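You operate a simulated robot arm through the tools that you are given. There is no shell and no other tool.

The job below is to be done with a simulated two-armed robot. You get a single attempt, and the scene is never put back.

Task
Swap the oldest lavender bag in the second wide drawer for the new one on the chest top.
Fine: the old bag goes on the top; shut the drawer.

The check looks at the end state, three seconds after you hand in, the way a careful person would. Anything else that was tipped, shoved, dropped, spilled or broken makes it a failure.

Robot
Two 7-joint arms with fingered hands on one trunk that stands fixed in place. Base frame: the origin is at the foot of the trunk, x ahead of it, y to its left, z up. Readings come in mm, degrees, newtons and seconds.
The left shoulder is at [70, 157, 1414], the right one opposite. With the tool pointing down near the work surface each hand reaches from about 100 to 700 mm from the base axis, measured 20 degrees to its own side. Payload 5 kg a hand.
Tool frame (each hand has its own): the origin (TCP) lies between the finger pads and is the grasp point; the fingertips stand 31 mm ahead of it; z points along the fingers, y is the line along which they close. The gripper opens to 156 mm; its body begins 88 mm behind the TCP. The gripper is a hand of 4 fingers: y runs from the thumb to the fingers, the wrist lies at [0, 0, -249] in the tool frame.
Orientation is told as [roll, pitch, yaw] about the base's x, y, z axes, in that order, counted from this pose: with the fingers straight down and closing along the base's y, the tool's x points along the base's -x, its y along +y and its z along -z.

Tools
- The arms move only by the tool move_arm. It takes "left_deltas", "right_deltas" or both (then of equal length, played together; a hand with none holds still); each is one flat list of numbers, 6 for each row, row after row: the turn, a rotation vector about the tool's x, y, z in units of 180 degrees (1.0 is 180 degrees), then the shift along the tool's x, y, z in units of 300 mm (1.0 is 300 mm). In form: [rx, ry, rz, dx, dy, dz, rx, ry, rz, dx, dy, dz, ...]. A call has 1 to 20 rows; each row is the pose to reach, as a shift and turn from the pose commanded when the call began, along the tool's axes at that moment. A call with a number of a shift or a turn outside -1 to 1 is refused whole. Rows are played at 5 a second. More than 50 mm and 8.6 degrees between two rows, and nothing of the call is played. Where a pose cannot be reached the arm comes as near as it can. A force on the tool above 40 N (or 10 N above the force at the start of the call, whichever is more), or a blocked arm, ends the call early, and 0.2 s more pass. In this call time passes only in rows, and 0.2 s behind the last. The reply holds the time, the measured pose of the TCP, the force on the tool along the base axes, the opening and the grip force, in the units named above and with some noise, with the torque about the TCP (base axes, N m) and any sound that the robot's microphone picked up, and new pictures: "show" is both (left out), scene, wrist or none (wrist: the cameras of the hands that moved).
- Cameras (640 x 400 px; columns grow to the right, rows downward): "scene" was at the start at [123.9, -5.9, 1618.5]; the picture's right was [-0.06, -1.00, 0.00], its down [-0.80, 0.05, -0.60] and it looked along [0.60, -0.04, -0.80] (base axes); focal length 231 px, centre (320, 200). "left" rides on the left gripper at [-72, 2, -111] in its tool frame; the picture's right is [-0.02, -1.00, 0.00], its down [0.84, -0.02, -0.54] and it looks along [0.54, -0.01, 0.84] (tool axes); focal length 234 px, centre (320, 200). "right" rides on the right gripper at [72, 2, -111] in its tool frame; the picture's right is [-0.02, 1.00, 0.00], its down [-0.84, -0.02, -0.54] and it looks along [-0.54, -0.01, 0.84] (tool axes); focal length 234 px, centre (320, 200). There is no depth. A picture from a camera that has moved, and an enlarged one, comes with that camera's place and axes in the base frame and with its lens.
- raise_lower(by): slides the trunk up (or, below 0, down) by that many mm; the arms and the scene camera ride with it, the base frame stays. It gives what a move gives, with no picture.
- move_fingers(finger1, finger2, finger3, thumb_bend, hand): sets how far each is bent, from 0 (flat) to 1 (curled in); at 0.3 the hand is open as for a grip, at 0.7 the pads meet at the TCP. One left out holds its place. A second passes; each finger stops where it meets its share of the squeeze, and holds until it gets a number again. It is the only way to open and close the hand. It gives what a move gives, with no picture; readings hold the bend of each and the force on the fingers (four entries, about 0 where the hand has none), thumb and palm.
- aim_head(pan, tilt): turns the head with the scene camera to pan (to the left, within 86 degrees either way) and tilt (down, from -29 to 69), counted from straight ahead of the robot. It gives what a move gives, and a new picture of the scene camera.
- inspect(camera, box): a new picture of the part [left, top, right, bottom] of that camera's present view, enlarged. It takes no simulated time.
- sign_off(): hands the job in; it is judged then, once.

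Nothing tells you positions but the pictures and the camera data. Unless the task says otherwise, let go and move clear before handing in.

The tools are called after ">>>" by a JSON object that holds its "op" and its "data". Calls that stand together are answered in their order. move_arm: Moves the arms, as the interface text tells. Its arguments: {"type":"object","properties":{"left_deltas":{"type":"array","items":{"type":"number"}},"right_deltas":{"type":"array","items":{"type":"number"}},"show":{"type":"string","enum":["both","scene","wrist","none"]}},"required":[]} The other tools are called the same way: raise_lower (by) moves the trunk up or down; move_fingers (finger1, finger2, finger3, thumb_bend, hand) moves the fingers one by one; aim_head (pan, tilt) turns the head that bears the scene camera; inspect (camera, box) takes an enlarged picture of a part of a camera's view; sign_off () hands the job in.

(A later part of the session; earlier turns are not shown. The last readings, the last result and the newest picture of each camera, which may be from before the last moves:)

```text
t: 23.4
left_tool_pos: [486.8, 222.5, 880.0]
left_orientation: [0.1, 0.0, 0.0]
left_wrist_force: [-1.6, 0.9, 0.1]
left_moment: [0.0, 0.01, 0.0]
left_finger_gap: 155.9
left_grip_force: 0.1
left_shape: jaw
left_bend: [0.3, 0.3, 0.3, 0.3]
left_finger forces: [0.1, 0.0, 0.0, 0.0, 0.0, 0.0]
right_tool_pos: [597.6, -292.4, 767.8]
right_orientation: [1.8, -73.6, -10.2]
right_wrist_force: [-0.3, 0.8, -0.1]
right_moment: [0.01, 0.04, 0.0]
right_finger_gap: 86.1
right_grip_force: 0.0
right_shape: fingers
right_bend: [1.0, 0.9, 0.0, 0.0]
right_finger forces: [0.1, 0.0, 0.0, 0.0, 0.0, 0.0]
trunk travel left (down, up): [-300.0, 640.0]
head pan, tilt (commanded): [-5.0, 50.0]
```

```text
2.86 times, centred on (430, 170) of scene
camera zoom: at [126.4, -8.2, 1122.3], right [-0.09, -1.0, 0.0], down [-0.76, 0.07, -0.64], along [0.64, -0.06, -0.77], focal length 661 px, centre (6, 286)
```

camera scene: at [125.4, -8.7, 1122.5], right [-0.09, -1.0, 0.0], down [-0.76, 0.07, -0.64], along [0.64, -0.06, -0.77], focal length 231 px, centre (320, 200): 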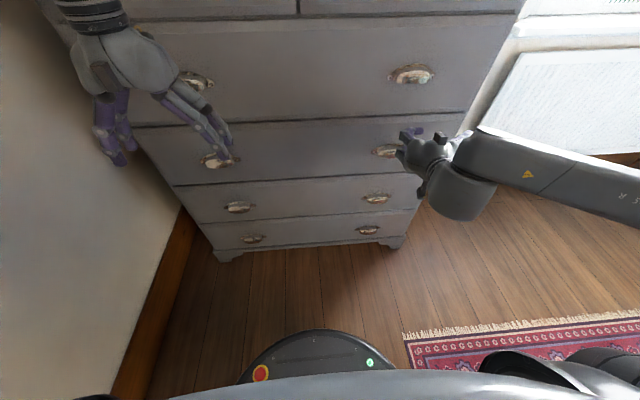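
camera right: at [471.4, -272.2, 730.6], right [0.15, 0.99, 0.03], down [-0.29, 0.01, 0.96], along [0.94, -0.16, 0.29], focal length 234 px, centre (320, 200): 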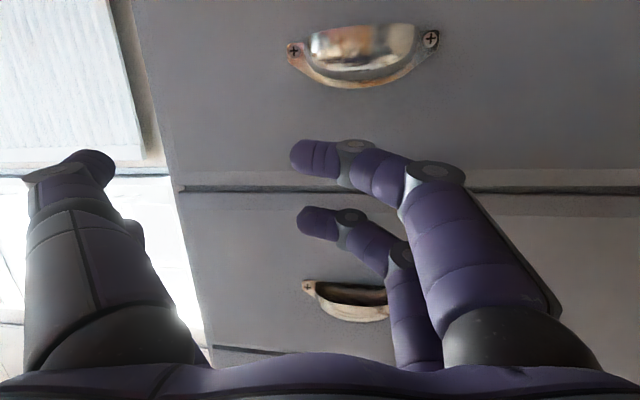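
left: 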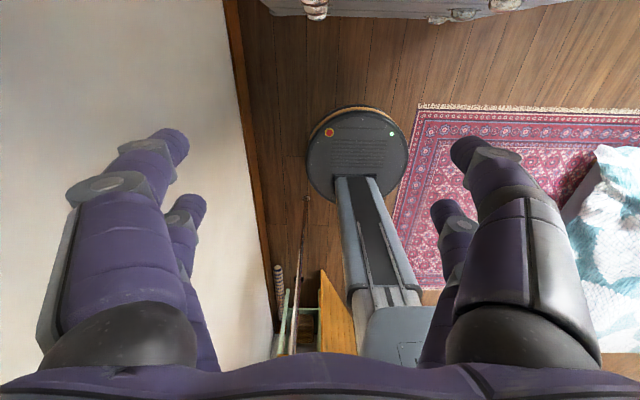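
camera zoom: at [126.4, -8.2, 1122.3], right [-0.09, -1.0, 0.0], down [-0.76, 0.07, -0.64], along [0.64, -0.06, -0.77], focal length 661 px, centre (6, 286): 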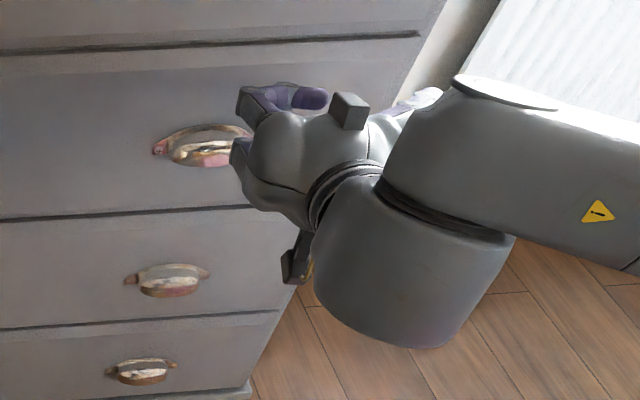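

The cup openings are about 33 mm deep, so a fingertip fits. The hand needs to stay close to horizontal for that, so I'll lower the trunk further to bring the shoulder near the pull's height and try again from there.

>>> {"op": "raise_lower", "data": {"by": -180}}

>>> {"op": "move_fingers", "data": {"hand": "right", "finger1": 0.8, "finger2": 0.8}}

>>> {"op": "move_arm", "data": {"right_deltas": [0, 0, -0.045, 0, 0, 0, 0, 0, -0.09, 0, 0, 0, 0, 0, -0.135, 0, 0, 0, 0, 0, -0.18, 0, 0, 0, 0, 0, -0.225, 0, 0, 0, 0, 0, -0.27, 0, 0, 0, 0, 0, -0.315, 0, 0, 0, 0, 0, -0.36, 0, 0, 0, 0, 0, -0.405, 0, 0, 0, 0, 0, -0.45, 0, 0, 0, 0, 0, -0.495, 0, 0, 0], "show": "both"}}

```text
t: 25.4
left_tool_pos: [486.3, 224.2, 700.1]
left_orientation: [0.0, 0.0, 0.0]
left_wrist_force: [-0.2, 0.1, 0.1]
left_moment: [0.01, 0.0, 0.0]
left_finger_gap: 155.8
left_grip_force: 0.1
left_shape: jaw
left_bend: [0.3, 0.3, 0.3, 0.3]
left_finger forces: [0.0, 0.1, 0.1, 0.1, 0.0, 0.1]
right_tool_pos: [598.1, -292.6, 588.1]
right_orientation: [1.9, -73.6, -10.1]
right_wrist_force: [0.7, 0.6, 1.0]
right_moment: [-0.02, 0.0, 0.01]
right_finger_gap: 86.4
right_grip_force: 0.1
right_shape: fingers
right_bend: [1.0, 0.9, 0.0, 0.0]
right_finger forces: [0.0, 0.0, 0.1, 0.1, 0.1, 0.0]
trunk travel left (down, up): [-120.0, 820.0]
head pan, tilt (commanded): [-5.0, 50.0]
```

```text
t: 26.4
left_tool_pos: [486.5, 222.3, 700.2]
left_orientation: [-0.1, 0.0, 0.0]
left_wrist_force: [-1.1, 0.3, -0.5]
left_moment: [0.02, 0.02, 0.01]
left_finger_gap: 156.1
left_grip_force: 0.1
left_shape: jaw
left_bend: [0.3, 0.3, 0.3, 0.3]
left_finger forces: [0.0, 0.0, 0.1, 0.0, 0.1, 0.0]
right_tool_pos: [597.2, -293.7, 587.8]
right_orientation: [1.8, -73.6, -10.3]
right_wrist_force: [-0.3, -0.3, -0.4]
right_moment: [0.0, -0.01, 0.01]
right_finger_gap: 94.1
right_grip_force: 0.0
right_shape: fingers
right_bend: [0.8, 0.8, 0.0, 0.0]
right_finger forces: [0.0, 0.1, 0.0, 0.1, 0.0, 0.0]
trunk travel left (down, up): [-120.0, 820.0]
head pan, tilt (commanded): [-5.0, 50.0]
```

```text
t: 28.8
left_tool_pos: [486.8, 223.3, 700.3]
left_orientation: [0.0, 0.0, -0.1]
left_wrist_force: [1.0, 0.6, -0.1]
left_moment: [-0.02, -0.01, 0.0]
left_finger_gap: 155.7
left_grip_force: 0.1
left_shape: jaw
left_bend: [0.3, 0.3, 0.3, 0.3]
left_finger forces: [0.1, 0.1, 0.0, 0.0, 0.1, 0.0]
right_tool_pos: [597.4, -293.0, 585.7]
right_orientation: [-73.6, -1.3, 81.3]
right_wrist_force: [0.5, -0.5, 0.3]
right_moment: [0.01, -0.02, 0.0]
right_finger_gap: 94.4
right_grip_force: 0.1
right_shape: fingers
right_bend: [0.8, 0.8, 0.0, 0.0]
right_finger forces: [0.0, 0.1, 0.0, 0.0, 0.1, 0.0]
trunk travel left (down, up): [-120.0, 820.0]
head pan, tilt (commanded): [-5.0, 50.0]
camera scene: at [126.3, -8.3, 942.3], right [-0.09, -1.0, 0.0], down [-0.76, 0.07, -0.64], along [0.64, -0.06, -0.77], focal length 231 px, centre (320, 200)
camera right: at [480.3, -349.0, 615.8], right [-0.27, 0.09, -0.96], down [-0.38, 0.9, 0.19], along [0.88, 0.42, -0.21], focal length 234 px, centre (320, 200)
```

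scene: 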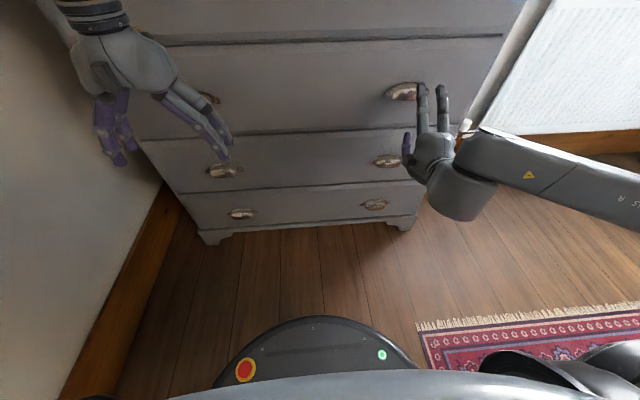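
right: 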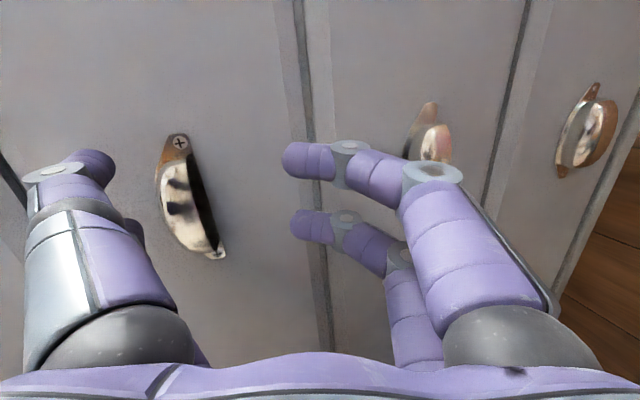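

This height works. Now I'll level the hand and yaw it slightly toward the pull.

>>> {"op": "move_arm", "data": {"right_deltas": [0.0223, -0.0256, -0.0055, -0.0208, -0.013, 0.0043, 0.0446, -0.0512, -0.011, -0.0415, -0.026, 0.0085, 0.0668, -0.0767, -0.0165, -0.0623, -0.039, 0.0128, 0.0891, -0.1023, -0.022, -0.083, -0.052, 0.017], "show": "both"}}

```text
t: 29.8
left_tool_pos: [487.0, 221.9, 699.8]
left_orientation: [0.0, -0.1, 0.1]
left_wrist_force: [0.3, -0.2, -0.1]
left_moment: [0.01, 0.03, 0.01]
left_finger_gap: 155.8
left_grip_force: 0.1
left_shape: jaw
left_bend: [0.3, 0.3, 0.3, 0.3]
left_finger forces: [0.0, 0.0, 0.0, 0.0, 0.0, 0.0]
right_tool_pos: [610.9, -271.6, 601.8]
right_orientation: [-90.2, -0.1, 99.9]
right_wrist_force: [0.4, -0.1, -0.1]
right_moment: [-0.01, 0.02, 0.02]
right_finger_gap: 94.2
right_grip_force: 0.0
right_shape: fingers
right_bend: [0.8, 0.8, 0.0, 0.0]
right_finger forces: [0.0, 0.0, 0.0, 0.0, 0.0, 0.1]
right hand out of reach, approached as far as the arm can: row 1
trunk travel left (down, up): [-120.0, 820.0]
head pan, tilt (commanded): [-5.0, 50.0]
camera scene: at [126.2, -8.4, 942.2], right [-0.09, -1.0, 0.0], down [-0.76, 0.07, -0.64], along [0.64, -0.06, -0.77], focal length 231 px, centre (320, 200)
camera right: at [512.7, -361.0, 600.0], right [0.0, 0.03, -1.0], down [-0.68, 0.73, 0.02], along [0.73, 0.68, 0.02], focal length 234 px, centre (320, 200)
```

scene: 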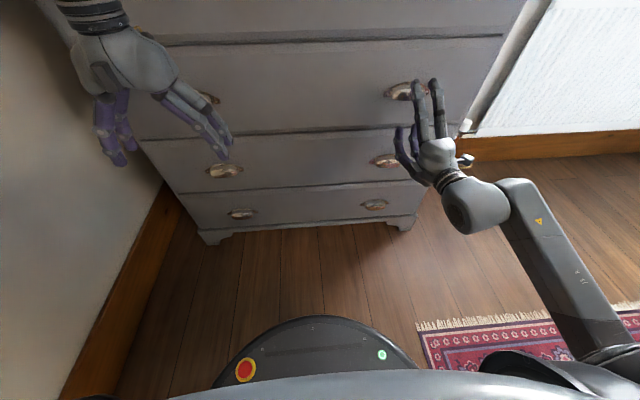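
right: 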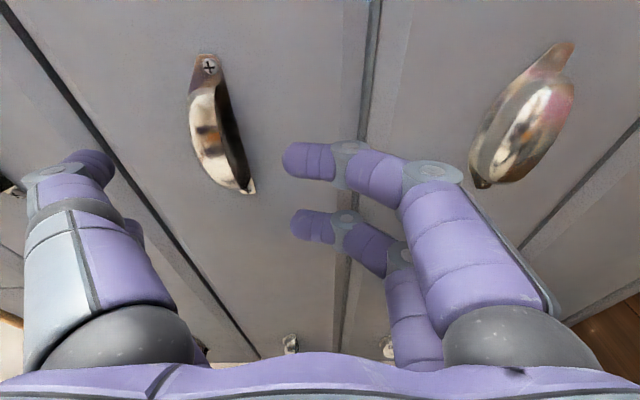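

The hand is now level and pointing forward below the pull. I'll zoom in on the cup opening to fix its exact place.

>>> {"op": "inspect", "data": {"camera": "right", "box": [150, 30, 350, 230]}}

>>> {"op": "inspect", "data": {"camera": "scene", "box": [360, 60, 500, 200]}}

```text
2.00 times, centred on (250, 130) of right
camera zoom: at [512.7, -361.0, 600.0], right [0.0, 0.03, -1.0], down [-0.68, 0.73, 0.02], along [0.73, 0.68, 0.02], focal length 468 px, centre (460, 340)
```

zoom: 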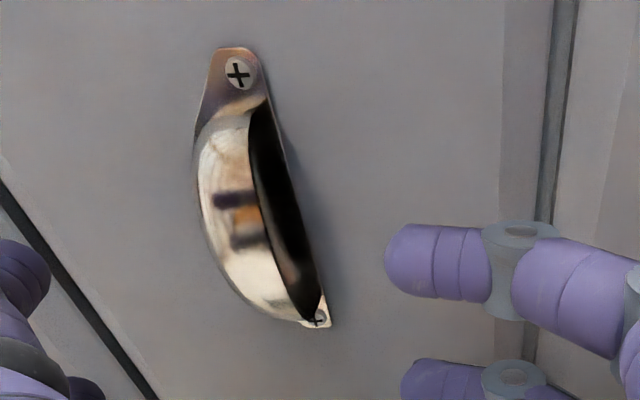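

```text
2.86 times, centred on (430, 130) of scene
camera zoom: at [126.2, -8.4, 942.2], right [-0.09, -1.0, 0.0], down [-0.76, 0.07, -0.64], along [0.64, -0.06, -0.77], focal length 661 px, centre (6, 400)
```

zoom: 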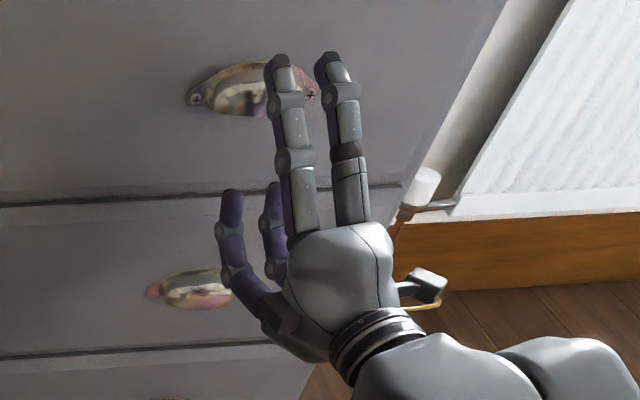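

>>> {"op": "move_arm", "data": {"right_deltas": [0, 0.0278, 0, -0.0033, -0.0633, 0.0006, 0, 0.0556, 0, -0.0066, -0.1267, 0.0012, 0, 0.0556, 0, 0.0045, -0.1267, 0.0636, 0, 0.0556, 0, 0.0155, -0.1267, 0.126], "show": "both"}}

>>> {"op": "inspect", "data": {"camera": "right", "box": [150, 30, 350, 230]}}

```text
t: 30.8
left_tool_pos: [486.1, 223.2, 700.4]
left_orientation: [0.1, 0.0, 0.1]
left_wrist_force: [-0.3, 1.1, -0.2]
left_moment: [0.02, -0.01, -0.02]
left_finger_gap: 155.9
left_grip_force: 0.0
left_shape: jaw
left_bend: [0.3, 0.3, 0.3, 0.3]
left_finger forces: [0.1, 0.0, 0.0, 0.1, 0.1, 0.1]
right_tool_pos: [647.8, -268.9, 639.7]
right_orientation: [-90.0, -0.2, 90.0]
right_wrist_force: [-0.4, -0.3, -0.3]
right_moment: [0.03, -0.01, 0.01]
right_finger_gap: 94.5
right_grip_force: 0.0
right_shape: fingers
right_bend: [0.8, 0.8, 0.0, 0.0]
right_finger forces: [0.0, 0.1, 0.0, 0.0, 0.0, 0.0]
trunk travel left (down, up): [-120.0, 820.0]
head pan, tilt (commanded): [-5.0, 50.0]
camera scene: at [126.3, -8.3, 942.3], right [-0.09, -1.0, 0.0], down [-0.76, 0.07, -0.64], along [0.64, -0.06, -0.77], focal length 231 px, centre (320, 200)
camera right: at [536.6, -341.2, 637.9], right [0.0, 0.03, -1.0], down [-0.54, 0.84, 0.02], along [0.84, 0.54, 0.01], focal length 234 px, centre (320, 200)
```

scene: 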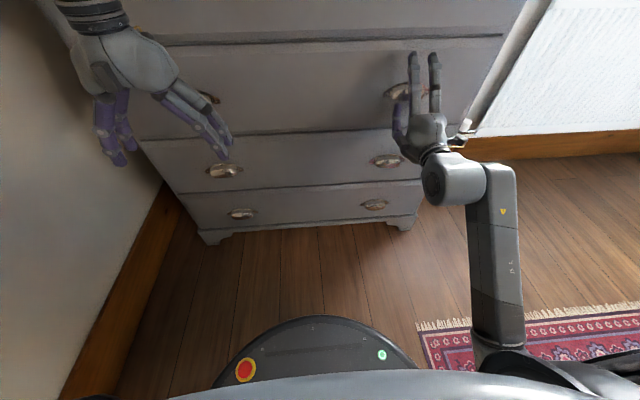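
right: 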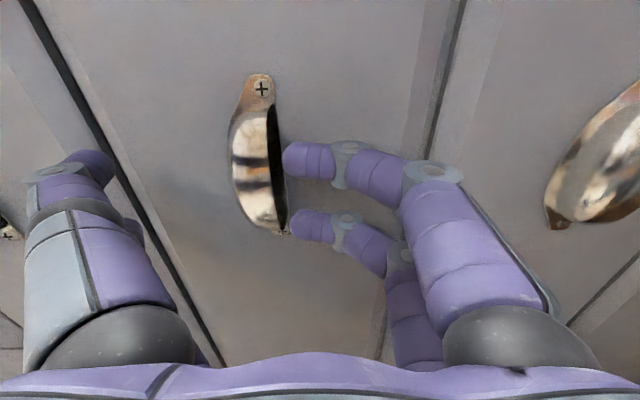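

```text
2.00 times, centred on (250, 130) of right
camera zoom: at [536.6, -341.2, 637.9], right [0.0, 0.03, -1.0], down [-0.54, 0.84, 0.02], along [0.84, 0.54, 0.01], focal length 468 px, centre (460, 340)
```

zoom: 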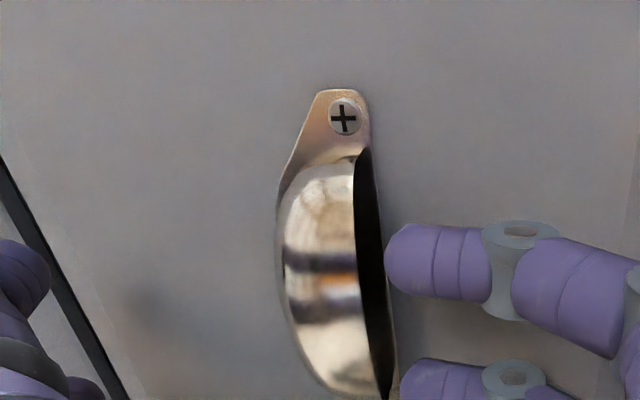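

The fingers sit just below the cup's mouth. I'll move forward 20 mm under it, then check before lifting in.

>>> {"op": "move_arm", "data": {"right_deltas": [0, 0, 0, 0, 0, 0.0333, 0, 0, 0, 0, 0, 0.0667], "show": "wrist"}}

>>> {"op": "inspect", "data": {"camera": "right", "box": [170, 80, 370, 280]}}

```text
t: 31.4
left_tool_pos: [486.4, 222.5, 699.8]
left_orientation: [0.0, -0.1, 0.0]
left_wrist_force: [-0.1, -0.1, 0.6]
left_moment: [0.0, -0.02, 0.01]
left_finger_gap: 156.2
left_grip_force: 0.1
left_shape: jaw
left_bend: [0.3, 0.3, 0.3, 0.3]
left_finger forces: [0.0, 0.0, 0.1, 0.1, 0.0, 0.0]
right_tool_pos: [669.5, -268.5, 639.4]
right_orientation: [-90.0, 0.0, 90.0]
right_wrist_force: [-2.7, 0.5, -0.4]
right_moment: [0.01, 0.0, 0.03]
right_finger_gap: 94.0
right_grip_force: 1.3
right_shape: fingers
right_bend: [0.8, 0.8, 0.0, 0.0]
right_finger forces: [1.1, 1.2, 0.0, 0.0, 0.0, 0.0]
trunk travel left (down, up): [-120.0, 820.0]
head pan, tilt (commanded): [-5.0, 50.0]
camera right: at [557.6, -340.6, 637.6], right [0.0, 0.02, -1.0], down [-0.54, 0.84, 0.02], along [0.84, 0.54, 0.01], focal length 234 px, centre (320, 200)
```

right: 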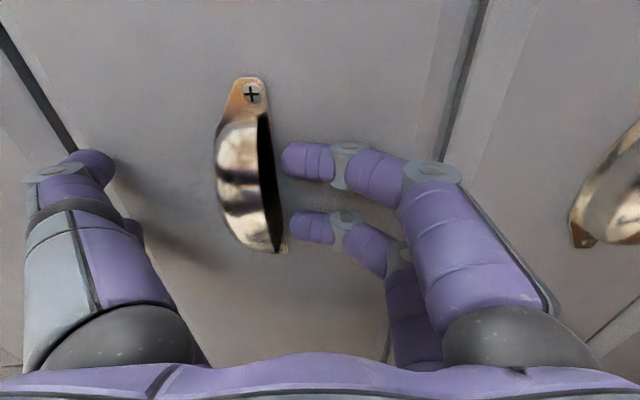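

```text
2.00 times, centred on (270, 180) of right
camera zoom: at [557.6, -340.6, 637.6], right [0.0, 0.02, -1.0], down [-0.54, 0.84, 0.02], along [0.84, 0.54, 0.01], focal length 468 px, centre (420, 240)
```

zoom: 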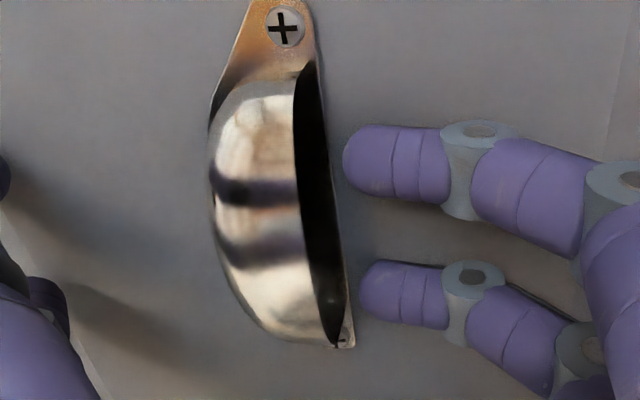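

>>> {"op": "move_arm", "data": {"right_deltas": [0, 0, 0, 0, 0, -0.01, 0, 0, 0, 0, -0.0267, -0.01, 0, 0, 0, 0, -0.0533, -0.01, 0, 0, 0, 0, -0.07, -0.01], "show": "wrist"}}

>>> {"op": "inspect", "data": {"camera": "right", "box": [170, 80, 370, 280]}}

```text
t: 32.4
left_tool_pos: [485.7, 223.7, 699.9]
left_orientation: [0.1, 0.0, 0.0]
left_wrist_force: [0.9, -0.2, 0.3]
left_moment: [0.02, 0.0, -0.01]
left_finger_gap: 156.0
left_grip_force: 0.0
left_shape: jaw
left_bend: [0.3, 0.3, 0.3, 0.3]
left_finger forces: [0.1, 0.0, 0.0, 0.0, 0.0, 0.1]
right_tool_pos: [665.6, -269.2, 660.9]
right_orientation: [-90.0, -0.1, 90.1]
right_wrist_force: [-1.3, 0.1, -0.3]
right_moment: [0.01, -0.02, 0.03]
right_finger_gap: 94.4
right_grip_force: 0.1
right_shape: fingers
right_bend: [0.8, 0.8, 0.0, 0.0]
right_finger forces: [0.1, 0.0, 0.0, 0.0, 0.0, 0.1]
trunk travel left (down, up): [-120.0, 820.0]
head pan, tilt (commanded): [-5.0, 50.0]
camera right: at [554.2, -340.0, 658.5], right [0.0, 0.03, -1.0], down [-0.54, 0.84, 0.02], along [0.84, 0.54, 0.01], focal length 234 px, centre (320, 200)
```

right: 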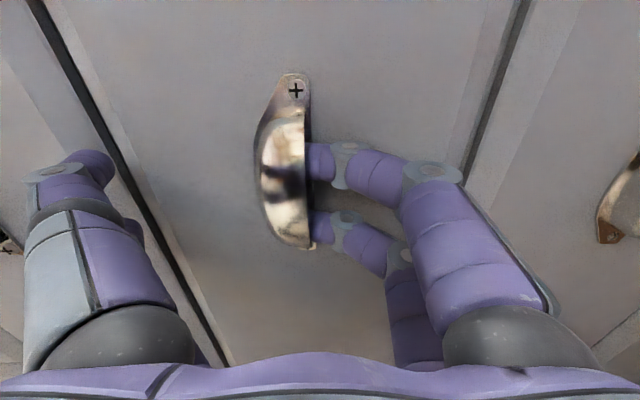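

```text
2.00 times, centred on (270, 180) of right
camera zoom: at [554.2, -340.0, 658.5], right [0.0, 0.03, -1.0], down [-0.54, 0.84, 0.02], along [0.84, 0.54, 0.01], focal length 468 px, centre (420, 240)
```

zoom: 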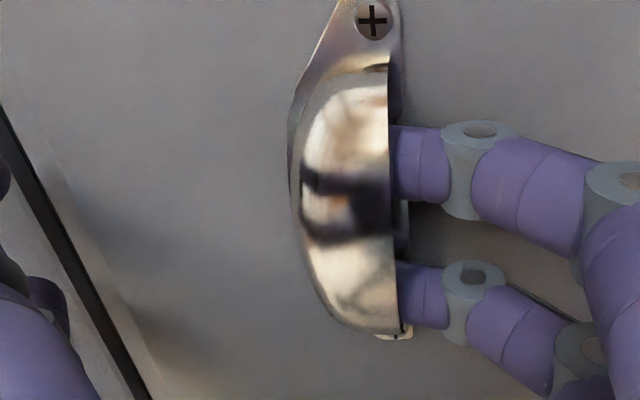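

Both fingertips are inside the cup. I'll lift 5 mm more and start a gentle pull.

>>> {"op": "move_arm", "data": {"right_deltas": [0, 0, 0, 0, -0.0167, 0, 0, 0, 0, 0, -0.0167, -0.02, 0, 0, 0, 0, -0.0167, -0.04, 0, 0, 0, 0, -0.0167, -0.06, 0, 0, 0, 0, -0.0167, -0.08, 0, 0, 0, 0, -0.0167, -0.1], "show": "both"}}

```text
t: 33.8
left_tool_pos: [486.5, 223.4, 700.3]
left_orientation: [-0.1, 0.0, 0.0]
left_wrist_force: [0.6, 0.5, 0.0]
left_moment: [-0.01, 0.01, -0.03]
left_finger_gap: 155.9
left_grip_force: 0.0
left_shape: jaw
left_bend: [0.3, 0.3, 0.3, 0.3]
left_finger forces: [0.1, 0.0, 0.1, 0.0, 0.0, 0.0]
right_tool_pos: [636.2, -267.6, 665.5]
right_orientation: [-90.0, -0.1, 89.9]
right_wrist_force: [3.3, 1.9, 1.3]
right_moment: [0.01, -0.02, -0.02]
right_finger_gap: 95.4
right_grip_force: 1.6
right_shape: fingers
right_bend: [0.79, 0.79, 0.0, 0.0]
right_finger forces: [1.8, 1.8, 0.0, 0.1, 0.0, 0.0]
trunk travel left (down, up): [-120.0, 820.0]
head pan, tilt (commanded): [-5.0, 50.0]
camera scene: at [126.5, -8.1, 942.2], right [-0.09, -1.0, 0.0], down [-0.76, 0.07, -0.64], along [0.64, -0.06, -0.77], focal length 231 px, centre (320, 200)
camera right: at [523.9, -340.6, 663.1], right [0.0, 0.03, -1.0], down [-0.54, 0.84, 0.02], along [0.84, 0.54, 0.01], focal length 234 px, centre (320, 200)
```

scene: 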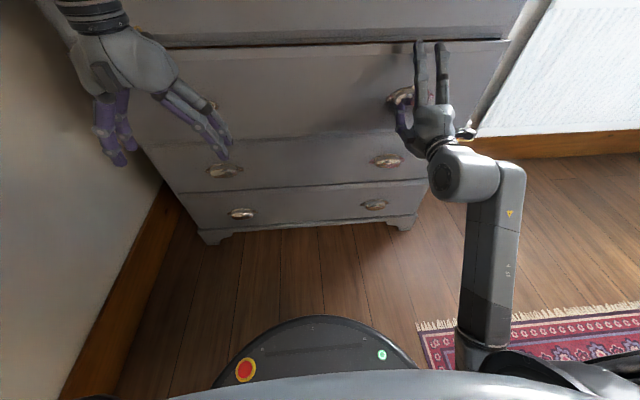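
right: 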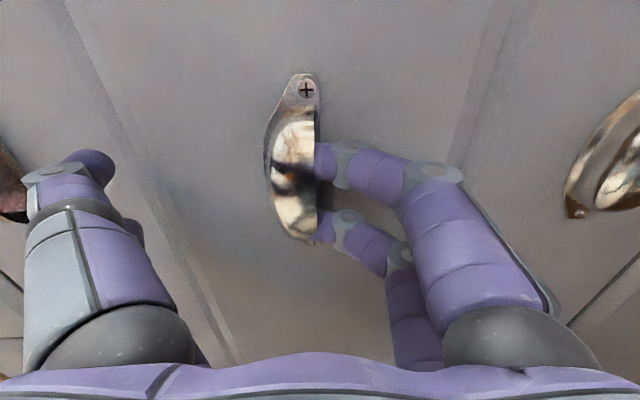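

The drawer slides with only ~4 N. Before pulling further I'll lift the left hand out of the drawer's path.

>>> {"op": "move_arm", "data": {"left_deltas": [0, 0, 0, 0.0333, 0, -0.1333, 0, 0, 0, 0.0667, 0, -0.2667, 0, 0, 0, 0.1, 0, -0.4, 0, 0, 0, 0.1333, 0, -0.5333, 0, 0, 0, 0.1667, 0, -0.6667], "show": "scene"}}

```text
t: 35.0
left_tool_pos: [435.6, 222.2, 898.7]
left_orientation: [0.0, 0.0, 0.0]
left_wrist_force: [-0.9, 0.4, -0.5]
left_moment: [-0.03, 0.0, -0.03]
left_finger_gap: 155.9
left_grip_force: 0.1
left_shape: jaw
left_bend: [0.3, 0.3, 0.3, 0.3]
left_finger forces: [0.1, 0.0, 0.0, 0.0, 0.1, 0.0]
right_tool_pos: [635.2, -269.2, 665.2]
right_orientation: [-90.0, -0.1, 90.0]
right_wrist_force: [2.0, 0.1, -0.1]
right_moment: [0.02, -0.01, 0.01]
right_finger_gap: 95.8
right_grip_force: 1.1
right_shape: fingers
right_bend: [0.79, 0.79, 0.0, 0.0]
right_finger forces: [1.2, 1.1, 0.0, 0.1, 0.0, 0.1]
trunk travel left (down, up): [-120.0, 820.0]
head pan, tilt (commanded): [-5.0, 50.0]
camera scene: at [126.5, -8.3, 942.2], right [-0.09, -1.0, 0.0], down [-0.76, 0.07, -0.64], along [0.64, -0.06, -0.77], focal length 231 px, centre (320, 200)
```

scene: 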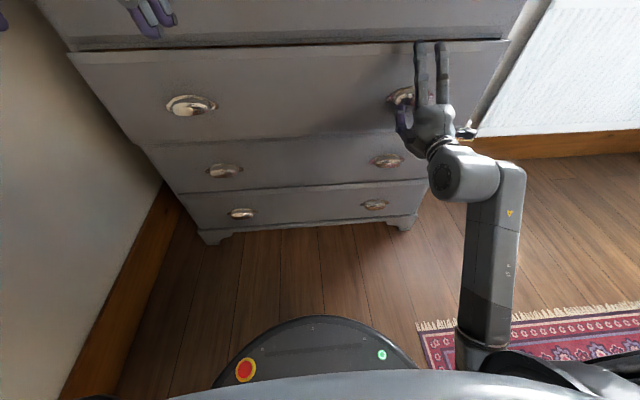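

>>> {"op": "move_arm", "data": {"right_deltas": [0, 0, 0, 0, 0, -0.04, 0, 0, 0, 0, 0, -0.08, 0, 0, 0, 0, 0, -0.12, 0, 0, 0, 0, 0, -0.16, 0, 0, 0, 0, 0, -0.2, 0, 0, 0, 0, 0, -0.24], "show": "scene"}}

```text
t: 36.2
left_tool_pos: [435.2, 221.2, 899.8]
left_orientation: [0.0, 0.0, 0.0]
left_wrist_force: [0.4, -0.2, 0.3]
left_moment: [-0.01, -0.01, 0.04]
left_finger_gap: 155.9
left_grip_force: 0.1
left_shape: jaw
left_bend: [0.3, 0.3, 0.3, 0.3]
left_finger forces: [0.1, 0.1, 0.0, 0.1, 0.0, 0.0]
right_tool_pos: [593.4, -266.5, 661.3]
right_orientation: [-89.0, 11.3, 92.1]
right_wrist_force: [3.3, -2.6, -0.5]
right_moment: [-0.01, 0.0, 0.01]
right_finger_gap: 96.9
right_grip_force: 2.1
right_shape: fingers
right_bend: [0.79, 0.79, 0.0, 0.0]
right_finger forces: [2.1, 1.9, 0.0, 0.0, 0.1, 0.0]
right hand out of reach, approached as far as the arm can: row 4, 5, 6
trunk travel left (down, up): [-120.0, 820.0]
head pan, tilt (commanded): [-5.0, 50.0]
stopped in row 6 (right hand): the arm was blocked; the commanded pose is now the measured one
camera scene: at [126.6, -8.3, 942.2], right [-0.09, -1.0, 0.0], down [-0.76, 0.07, -0.64], along [0.64, -0.06, -0.77], focal length 231 px, centre (320, 200)
```

scene: 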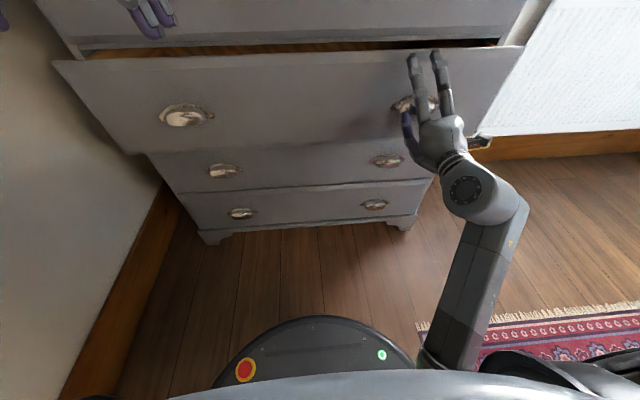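

The drawer is about 65 mm open; the arm is now folded to its limit with the shoulder this low. I'll unhook downward, slide the hand clear to the right, then raise the trunk in steps to regain pulling room with the elbow low.

>>> {"op": "move_arm", "data": {"right_deltas": [0, 0, 0, 0, 0.0667, 0, 0, 0, 0, 0, 0.1333, 0, 0, 0, 0.0314, 0.15, 0.1333, 0, 0, 0, 0.0628, 0.3, 0.1333, 0], "show": "both"}}

```text
t: 37.2
left_tool_pos: [435.6, 222.7, 898.6]
left_orientation: [0.0, 0.0, 0.0]
left_wrist_force: [-0.5, 0.6, 0.3]
left_moment: [0.0, 0.01, 0.01]
left_finger_gap: 155.7
left_grip_force: 0.1
left_shape: jaw
left_bend: [0.3, 0.3, 0.3, 0.3]
left_finger forces: [0.0, 0.0, 0.1, 0.1, 0.2, 0.0]
right_tool_pos: [595.0, -362.7, 642.8]
right_orientation: [-89.3, -0.3, 92.1]
right_wrist_force: [-0.5, 0.6, 0.2]
right_moment: [-0.01, -0.02, 0.01]
right_finger_gap: 94.9
right_grip_force: 0.0
right_shape: fingers
right_bend: [0.8, 0.8, 0.0, 0.0]
right_finger forces: [0.0, 0.1, 0.1, 0.1, 0.0, 0.0]
trunk travel left (down, up): [-120.0, 820.0]
head pan, tilt (commanded): [-5.0, 50.0]
camera scene: at [126.3, -8.4, 942.3], right [-0.09, -1.0, 0.0], down [-0.76, 0.07, -0.64], along [0.64, -0.06, -0.77], focal length 231 px, centre (320, 200)
camera right: at [486.0, -439.6, 641.2], right [-0.02, 0.03, -1.0], down [-0.57, 0.82, 0.03], along [0.82, 0.57, 0.0], focal length 234 px, centre (320, 200)
```

scene: 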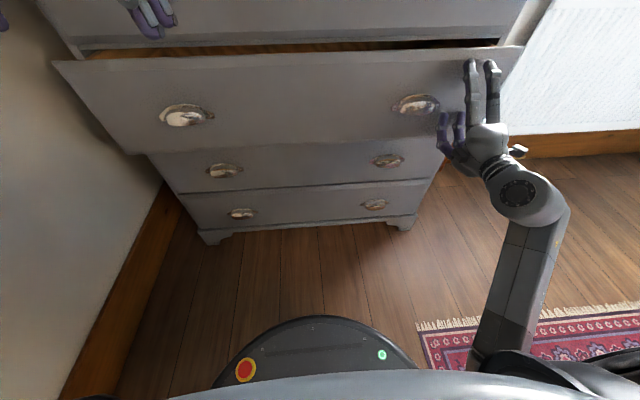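
right: 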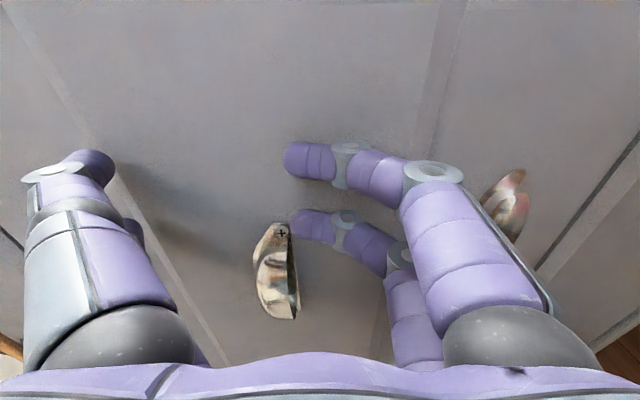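

>>> {"op": "raise_lower", "data": {"by": 130}}

>>> {"op": "move_arm", "data": {"right_deltas": [0, 0, 0, 0, 0.1, -0.01, 0, 0, 0, 0, 0.2, -0.02, 0, 0, 0, 0, 0.3, -0.02, 0, 0, 0, 0, 0.4, -0.02, 0, 0, 0, 0, 0.5, -0.02], "show": "both"}}

```text
t: 38.8
left_tool_pos: [435.7, 223.0, 1028.5]
left_orientation: [0.0, 0.0, 0.0]
left_wrist_force: [0.9, 1.1, -0.6]
left_moment: [0.0, 0.05, -0.01]
left_finger_gap: 155.9
left_grip_force: 0.0
left_shape: jaw
left_bend: [0.3, 0.3, 0.3, 0.3]
left_finger forces: [0.0, 0.1, 0.0, 0.0, 0.0, 0.0]
right_tool_pos: [594.3, -362.6, 773.1]
right_orientation: [-89.1, -0.1, 92.1]
right_wrist_force: [0.3, -0.5, 1.3]
right_moment: [0.01, -0.01, -0.02]
right_finger_gap: 94.8
right_grip_force: 0.1
right_shape: fingers
right_bend: [0.8, 0.8, 0.0, 0.0]
right_finger forces: [0.1, 0.0, 0.1, 0.1, 0.1, 0.1]
trunk travel left (down, up): [-250.0, 690.0]
head pan, tilt (commanded): [-5.0, 50.0]
```

```text
t: 40.0
left_tool_pos: [436.6, 222.7, 1027.9]
left_orientation: [0.0, -0.1, 0.0]
left_wrist_force: [-0.7, 0.4, 0.8]
left_moment: [0.06, 0.01, 0.0]
left_finger_gap: 155.9
left_grip_force: 0.1
left_shape: jaw
left_bend: [0.3, 0.3, 0.3, 0.3]
left_finger forces: [0.0, 0.0, 0.0, 0.1, 0.1, 0.0]
right_tool_pos: [584.9, -363.5, 621.6]
right_orientation: [-89.1, -0.2, 92.1]
right_wrist_force: [0.4, -0.2, 1.1]
right_moment: [-0.02, -0.03, 0.01]
right_finger_gap: 94.9
right_grip_force: 0.0
right_shape: fingers
right_bend: [0.8, 0.8, 0.0, 0.0]
right_finger forces: [0.1, 0.0, 0.0, 0.1, 0.0, 0.1]
trunk travel left (down, up): [-250.0, 690.0]
head pan, tilt (commanded): [-5.0, 50.0]
camera scene: at [126.4, -8.4, 1072.3], right [-0.09, -1.0, 0.0], down [-0.76, 0.07, -0.64], along [0.64, -0.06, -0.77], focal length 231 px, centre (320, 200)
camera right: at [476.4, -439.4, 620.8], right [-0.01, 0.02, -1.0], down [-0.57, 0.82, 0.03], along [0.82, 0.57, 0.0], focal length 234 px, centre (320, 200)
```

scene: 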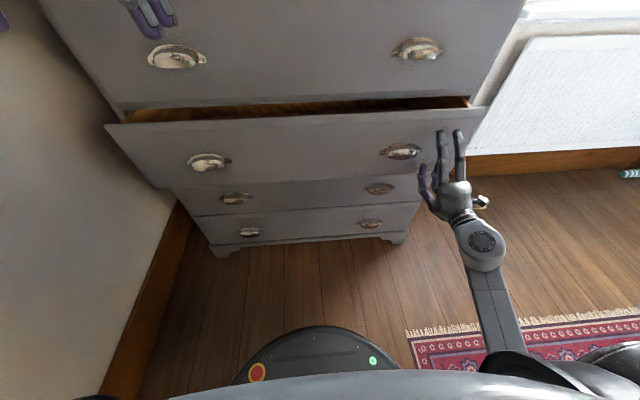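
right: 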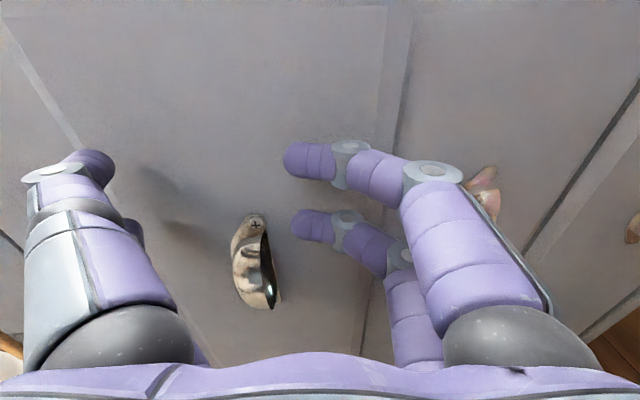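

That works well with the elbow low. I'll repeat once more to gain height, then go back under the cup.

>>> {"op": "raise_lower", "data": {"by": 130}}

>>> {"op": "move_arm", "data": {"right_deltas": [0, 0, 0, 0, 0.1, 0, 0, 0, 0, 0, 0.2, 0, 0, 0, 0, 0, 0.3, 0, 0, 0, 0, 0, 0.4, 0], "show": "both"}}

```text
t: 41.6
left_tool_pos: [435.6, 222.2, 1158.5]
left_orientation: [0.1, 0.0, -0.1]
left_wrist_force: [-0.7, -0.1, -0.1]
left_moment: [-0.02, -0.03, 0.05]
left_finger_gap: 155.9
left_grip_force: 0.0
left_shape: jaw
left_bend: [0.3, 0.3, 0.3, 0.3]
left_finger forces: [0.0, 0.0, 0.1, 0.0, 0.0, 0.0]
right_tool_pos: [585.6, -363.2, 751.5]
right_orientation: [-89.2, -0.1, 92.0]
right_wrist_force: [-0.8, 1.1, 0.7]
right_moment: [0.0, -0.02, 0.02]
right_finger_gap: 94.9
right_grip_force: 0.0
right_shape: fingers
right_bend: [0.8, 0.8, 0.0, 0.0]
right_finger forces: [0.0, 0.1, 0.1, 0.1, 0.0, 0.0]
trunk travel left (down, up): [-380.0, 560.0]
head pan, tilt (commanded): [-5.0, 50.0]
```

```text
t: 42.6
left_tool_pos: [435.8, 221.4, 1157.4]
left_orientation: [0.0, 0.0, 0.0]
left_wrist_force: [0.2, 0.3, -0.4]
left_moment: [0.03, -0.01, -0.02]
left_finger_gap: 156.0
left_grip_force: 0.1
left_shape: jaw
left_bend: [0.3, 0.3, 0.3, 0.3]
left_finger forces: [0.0, 0.0, 0.0, 0.0, 0.0, 0.0]
right_tool_pos: [583.2, -364.2, 631.0]
right_orientation: [-89.2, -0.1, 92.2]
right_wrist_force: [0.9, -0.1, -0.4]
right_moment: [0.01, -0.02, 0.0]
right_finger_gap: 95.0
right_grip_force: 0.0
right_shape: fingers
right_bend: [0.8, 0.8, 0.0, 0.0]
right_finger forces: [0.0, 0.1, 0.0, 0.0, 0.0, 0.0]
trunk travel left (down, up): [-380.0, 560.0]
head pan, tilt (commanded): [-5.0, 50.0]
camera scene: at [126.5, -8.0, 1202.3], right [-0.09, -1.0, 0.0], down [-0.76, 0.07, -0.64], along [0.64, -0.06, -0.77], focal length 231 px, centre (320, 200)
camera right: at [474.9, -439.5, 631.4], right [-0.01, 0.02, -1.0], down [-0.57, 0.82, 0.03], along [0.82, 0.57, 0.0], focal length 234 px, centre (320, 200)
```

scene: 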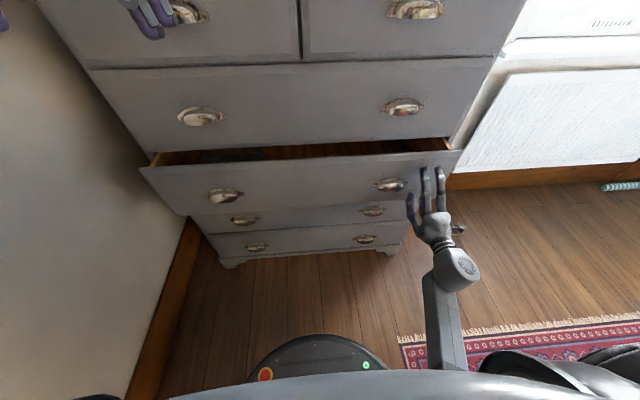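
right: 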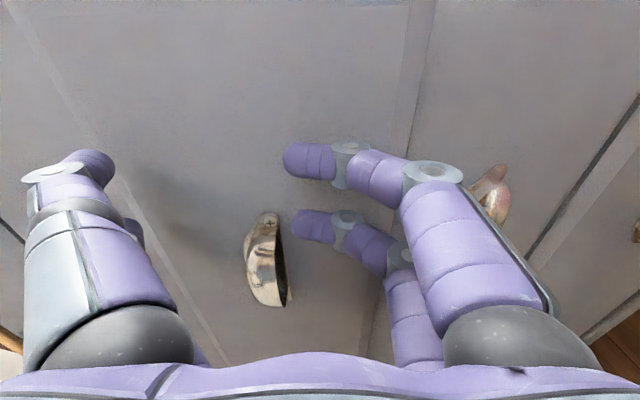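

>>> {"op": "move_arm", "data": {"right_deltas": [0, 0.004, 0, -0.104, 0.009, 0.004, 0, 0.008, 0, -0.209, 0.018, 0.008, 0, 0.012, 0, -0.313, 0.0, 0.012], "show": "wrist"}}

>>> {"op": "inspect", "data": {"camera": "right", "box": [170, 80, 370, 280]}}

```text
t: 43.5
left_tool_pos: [437.2, 219.7, 1158.1]
left_orientation: [0.1, 0.0, 0.2]
left_wrist_force: [-0.1, -0.3, 0.4]
left_moment: [-0.08, -0.02, 0.0]
left_finger_gap: 156.0
left_grip_force: 0.0
left_shape: jaw
left_bend: [0.3, 0.3, 0.3, 0.3]
left_finger forces: [0.0, 0.0, 0.0, 0.0, 0.0, 0.0]
right_tool_pos: [595.3, -284.7, 649.3]
right_orientation: [-90.3, 8.2, 94.0]
right_wrist_force: [-0.1, 0.2, -1.2]
right_moment: [-0.01, 0.05, -0.05]
right_finger_gap: 96.8
right_grip_force: 0.7
right_shape: fingers
right_bend: [0.8, 0.8, 0.0, 0.0]
right_finger forces: [1.3, 0.0, 0.1, 0.1, 0.0, 0.1]
trunk travel left (down, up): [-380.0, 560.0]
head pan, tilt (commanded): [-5.0, 50.0]
stopped in row 3 (right hand): the arm was blocked; the commanded pose is now the measured one
camera right: at [489.5, -363.2, 657.4], right [0.01, -0.12, -0.99], down [-0.6, 0.79, -0.1], along [0.8, 0.6, -0.06], focal length 234 px, centre (320, 200)
```

right: 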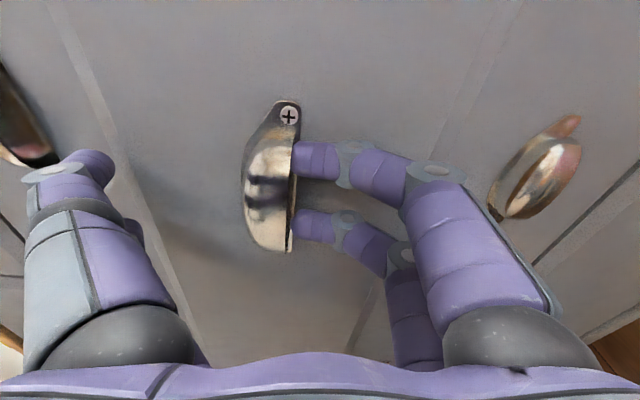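

```text
2.00 times, centred on (270, 180) of right
camera zoom: at [489.5, -363.2, 657.4], right [0.01, -0.12, -0.99], down [-0.6, 0.79, -0.1], along [0.8, 0.6, -0.06], focal length 468 px, centre (420, 240)
```

zoom: 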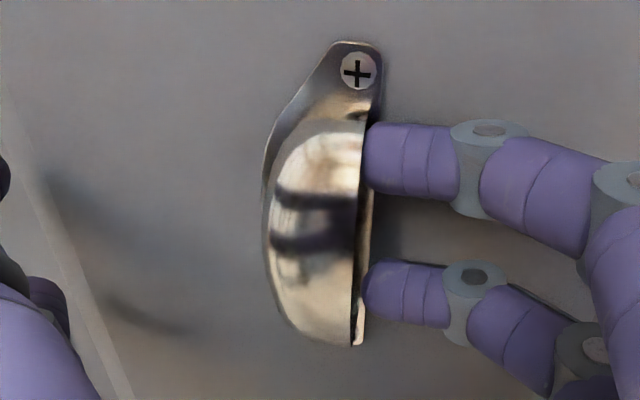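

The arm got blocked near the end of that move — probably the elbow near the torso. Let me look at the elbow with the head.

>>> {"op": "aim_head", "data": {"pan": -45, "tilt": 69}}

```text
t: 44.5
left_tool_pos: [437.7, 216.8, 1158.1]
left_orientation: [0.3, 0.1, 0.1]
left_wrist_force: [-0.4, -0.1, -0.1]
left_moment: [0.0, -0.03, 0.02]
left_finger_gap: 156.0
left_grip_force: 0.0
left_shape: jaw
left_bend: [0.3, 0.3, 0.3, 0.3]
left_finger forces: [0.0, 0.0, 0.0, 0.0, 0.0, 0.0]
right_tool_pos: [595.7, -285.3, 646.3]
right_orientation: [-90.1, 7.9, 93.9]
right_wrist_force: [0.1, 0.5, 0.3]
right_moment: [0.03, 0.02, 0.01]
right_finger_gap: 95.5
right_grip_force: 0.1
right_shape: fingers
right_bend: [0.8, 0.8, 0.0, 0.0]
right_finger forces: [0.3, 0.1, 0.0, 0.0, 0.0, 0.0]
trunk travel left (down, up): [-380.0, 560.0]
head pan, tilt (commanded): [-45.0, 68.8]
camera scene: at [91.2, -46.9, 1179.9], right [-0.71, -0.71, 0.0], down [-0.66, 0.66, -0.36], along [0.25, -0.25, -0.93], focal length 231 px, centre (320, 200)
```

scene: 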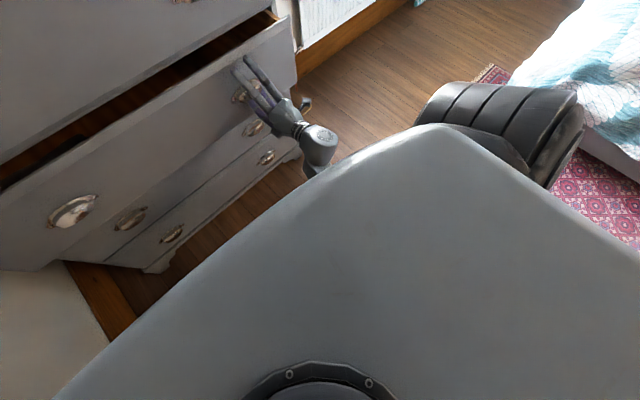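

The forearm is jammed against the torso there. Better plan: back off, lift the right hand, turn it to point down, and hook the opened drawer from its top edge, where the arm has a long pulling range.

>>> {"op": "move_arm", "data": {"right_deltas": [0, 0, 0, 0, 0.0667, 0, 0, 0, 0.015, 0.1, 0.0667, -0.02, 0, 0, 0.03, 0.2, 0.0667, -0.03, 0, 0, 0.044, 0.3, 0.0667, -0.03], "show": "wrist"}}

>>> {"op": "move_fingers", "data": {"hand": "right", "finger1": 0.3, "finger2": 0.3, "finger3": 0.3, "thumb_bend": 0.3}}

```text
t: 45.5
left_tool_pos: [437.7, 223.7, 1158.2]
left_orientation: [-0.1, 0.0, 0.1]
left_wrist_force: [0.8, 0.3, 0.3]
left_moment: [-0.07, 0.04, 0.02]
left_finger_gap: 155.9
left_grip_force: 0.0
left_shape: jaw
left_bend: [0.3, 0.3, 0.3, 0.3]
left_finger forces: [0.0, 0.1, 0.1, 0.0, 0.0, 0.0]
right_tool_pos: [593.7, -373.4, 643.3]
right_orientation: [-90.1, 0.1, 93.8]
right_wrist_force: [-0.5, 0.1, 0.1]
right_moment: [-0.01, -0.01, -0.01]
right_finger_gap: 94.6
right_grip_force: 0.0
right_shape: fingers
right_bend: [0.8, 0.8, 0.0, 0.0]
right_finger forces: [0.0, 0.0, 0.0, 0.1, 0.0, 0.1]
trunk travel left (down, up): [-380.0, 560.0]
head pan, tilt (commanded): [-45.0, 68.8]
camera right: at [486.2, -453.2, 640.5], right [0.0, 0.02, -1.0], down [-0.6, 0.8, 0.02], along [0.8, 0.6, 0.01], focal length 234 px, centre (320, 200)
```

right: 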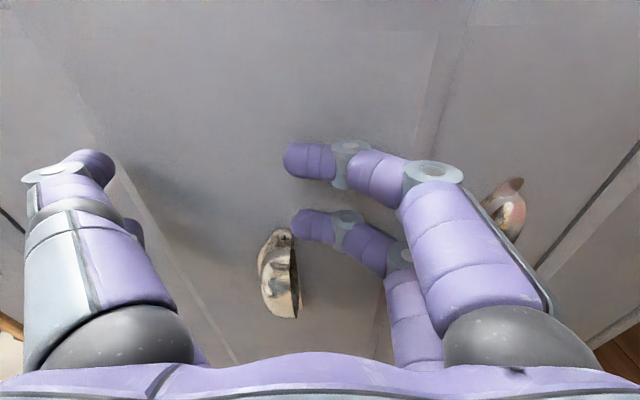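

```text
t: 46.5
left_tool_pos: [436.6, 223.6, 1158.9]
left_orientation: [0.1, 0.0, 0.1]
left_wrist_force: [-1.0, 0.6, -0.9]
left_moment: [-0.01, -0.02, -0.01]
left_finger_gap: 156.0
left_grip_force: 0.0
left_shape: jaw
left_bend: [0.3, 0.3, 0.3, 0.3]
left_finger forces: [0.0, 0.1, 0.0, 0.0, 0.0, 0.1]
right_tool_pos: [591.7, -374.8, 642.3]
right_orientation: [-90.1, 0.2, 93.8]
right_wrist_force: [1.1, 0.0, 0.7]
right_moment: [-0.01, -0.02, -0.01]
right_finger_gap: 159.9
right_grip_force: 0.0
right_shape: fingers
right_bend: [0.3, 0.3, 0.3, 0.3]
right_finger forces: [0.1, 0.1, 0.1, 0.1, 0.0, 0.0]
trunk travel left (down, up): [-380.0, 560.0]
head pan, tilt (commanded): [-45.0, 68.8]
```

>>> {"op": "move_arm", "data": {"right_deltas": [0, 0, 0, 0, 0, -0.07, 0, 0, 0, 0, -0.13, -0.1, 0, 0, 0, 0, -0.27, -0.1, 0, 0, 0, 0, -0.4, -0.1, 0, 0, 0, 0, -0.53, -0.1, 0, 0, 0, 0, -0.67, -0.1, 0, 0, 0, 0, -0.8, -0.1, 0, 0, 0, 0, -0.93, -0.1], "show": "scene"}}

>>> {"op": "aim_head", "data": {"pan": -10, "tilt": 50}}

```text
t: 48.3
left_tool_pos: [436.7, 222.9, 1156.3]
left_orientation: [0.0, 0.0, 0.1]
left_wrist_force: [0.4, 0.3, 0.9]
left_moment: [-0.04, -0.03, 0.0]
left_finger_gap: 155.7
left_grip_force: 0.1
left_shape: jaw
left_bend: [0.3, 0.3, 0.3, 0.3]
left_finger forces: [0.0, 0.1, 0.0, 0.0, 0.0, 0.0]
right_tool_pos: [560.2, -375.4, 919.0]
right_orientation: [-90.3, 0.1, 93.8]
right_wrist_force: [-0.2, 0.8, 0.2]
right_moment: [0.01, 0.03, -0.02]
right_finger_gap: 160.1
right_grip_force: 0.1
right_shape: fingers
right_bend: [0.3, 0.3, 0.3, 0.3]
right_finger forces: [0.0, 0.0, 0.0, 0.1, 0.0, 0.0]
trunk travel left (down, up): [-380.0, 560.0]
head pan, tilt (commanded): [-45.0, 68.8]
camera scene: at [89.1, -40.7, 1180.2], right [-0.71, -0.71, 0.0], down [-0.66, 0.66, -0.36], along [0.26, -0.26, -0.93], focal length 231 px, centre (320, 200)
```

scene: 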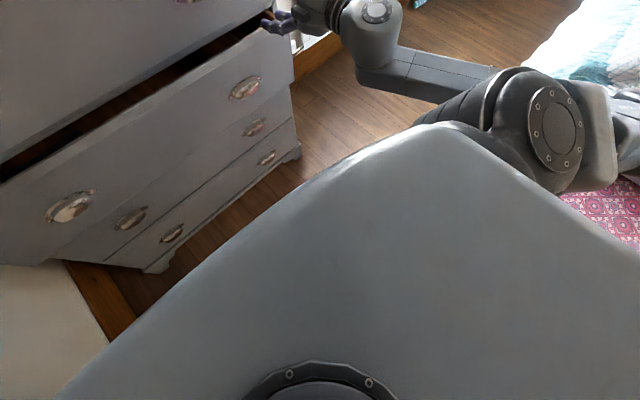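

```text
t: 49.4
left_tool_pos: [437.2, 222.9, 1157.3]
left_orientation: [-0.1, -0.1, 0.0]
left_wrist_force: [0.1, 0.2, -1.5]
left_moment: [0.04, 0.01, -0.03]
left_finger_gap: 155.6
left_grip_force: 0.1
left_shape: jaw
left_bend: [0.3, 0.3, 0.3, 0.3]
left_finger forces: [0.0, 0.1, 0.0, 0.0, 0.1, 0.1]
right_tool_pos: [560.3, -374.3, 918.0]
right_orientation: [-90.1, 0.2, 93.8]
right_wrist_force: [0.3, -0.6, 0.6]
right_moment: [0.03, 0.01, -0.01]
right_finger_gap: 160.0
right_grip_force: 0.0
right_shape: fingers
right_bend: [0.3, 0.3, 0.3, 0.3]
right_finger forces: [0.1, 0.1, 0.1, 0.0, 0.0, 0.0]
trunk travel left (down, up): [-380.0, 560.0]
head pan, tilt (commanded): [-10.0, 50.0]
camera scene: at [125.4, -15.1, 1202.2], right [-0.17, -0.98, 0.0], down [-0.75, 0.13, -0.64], along [0.63, -0.11, -0.77], focal length 231 px, centre (320, 200)
```

scene: 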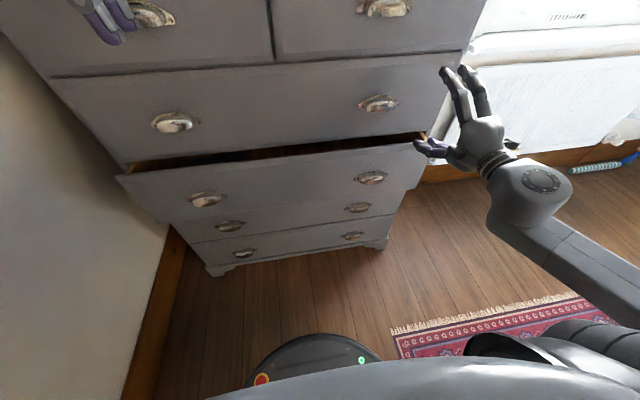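

>>> {"op": "inspect", "data": {"camera": "scene", "box": [100, 120, 440, 220]}}

>>> {"op": "inspect", "data": {"camera": "scene", "box": [280, 110, 440, 190]}}

```text
1.88 times, centred on (270, 170) of scene
camera zoom: at [125.4, -15.1, 1202.2], right [-0.17, -0.98, 0.0], down [-0.75, 0.13, -0.64], along [0.63, -0.11, -0.77], focal length 435 px, centre (414, 256)
```

zoom: 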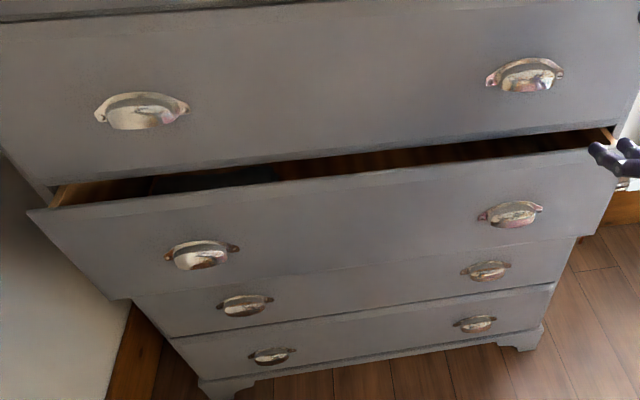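

```text
4.00 times, centred on (360, 150) of scene
camera zoom: at [125.4, -15.1, 1202.2], right [-0.17, -0.98, 0.0], down [-0.75, 0.13, -0.64], along [0.63, -0.11, -0.77], focal length 925 px, centre (160, 400)
```

zoom: 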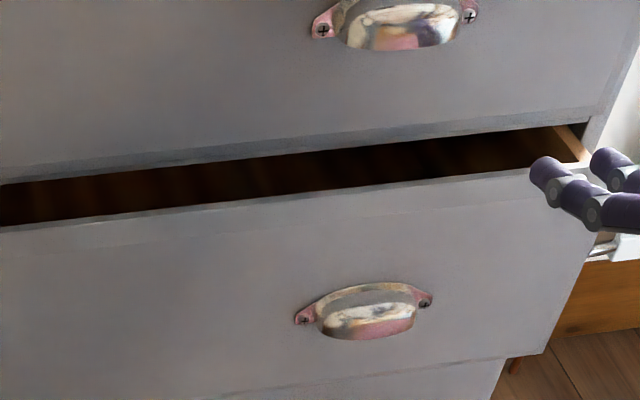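

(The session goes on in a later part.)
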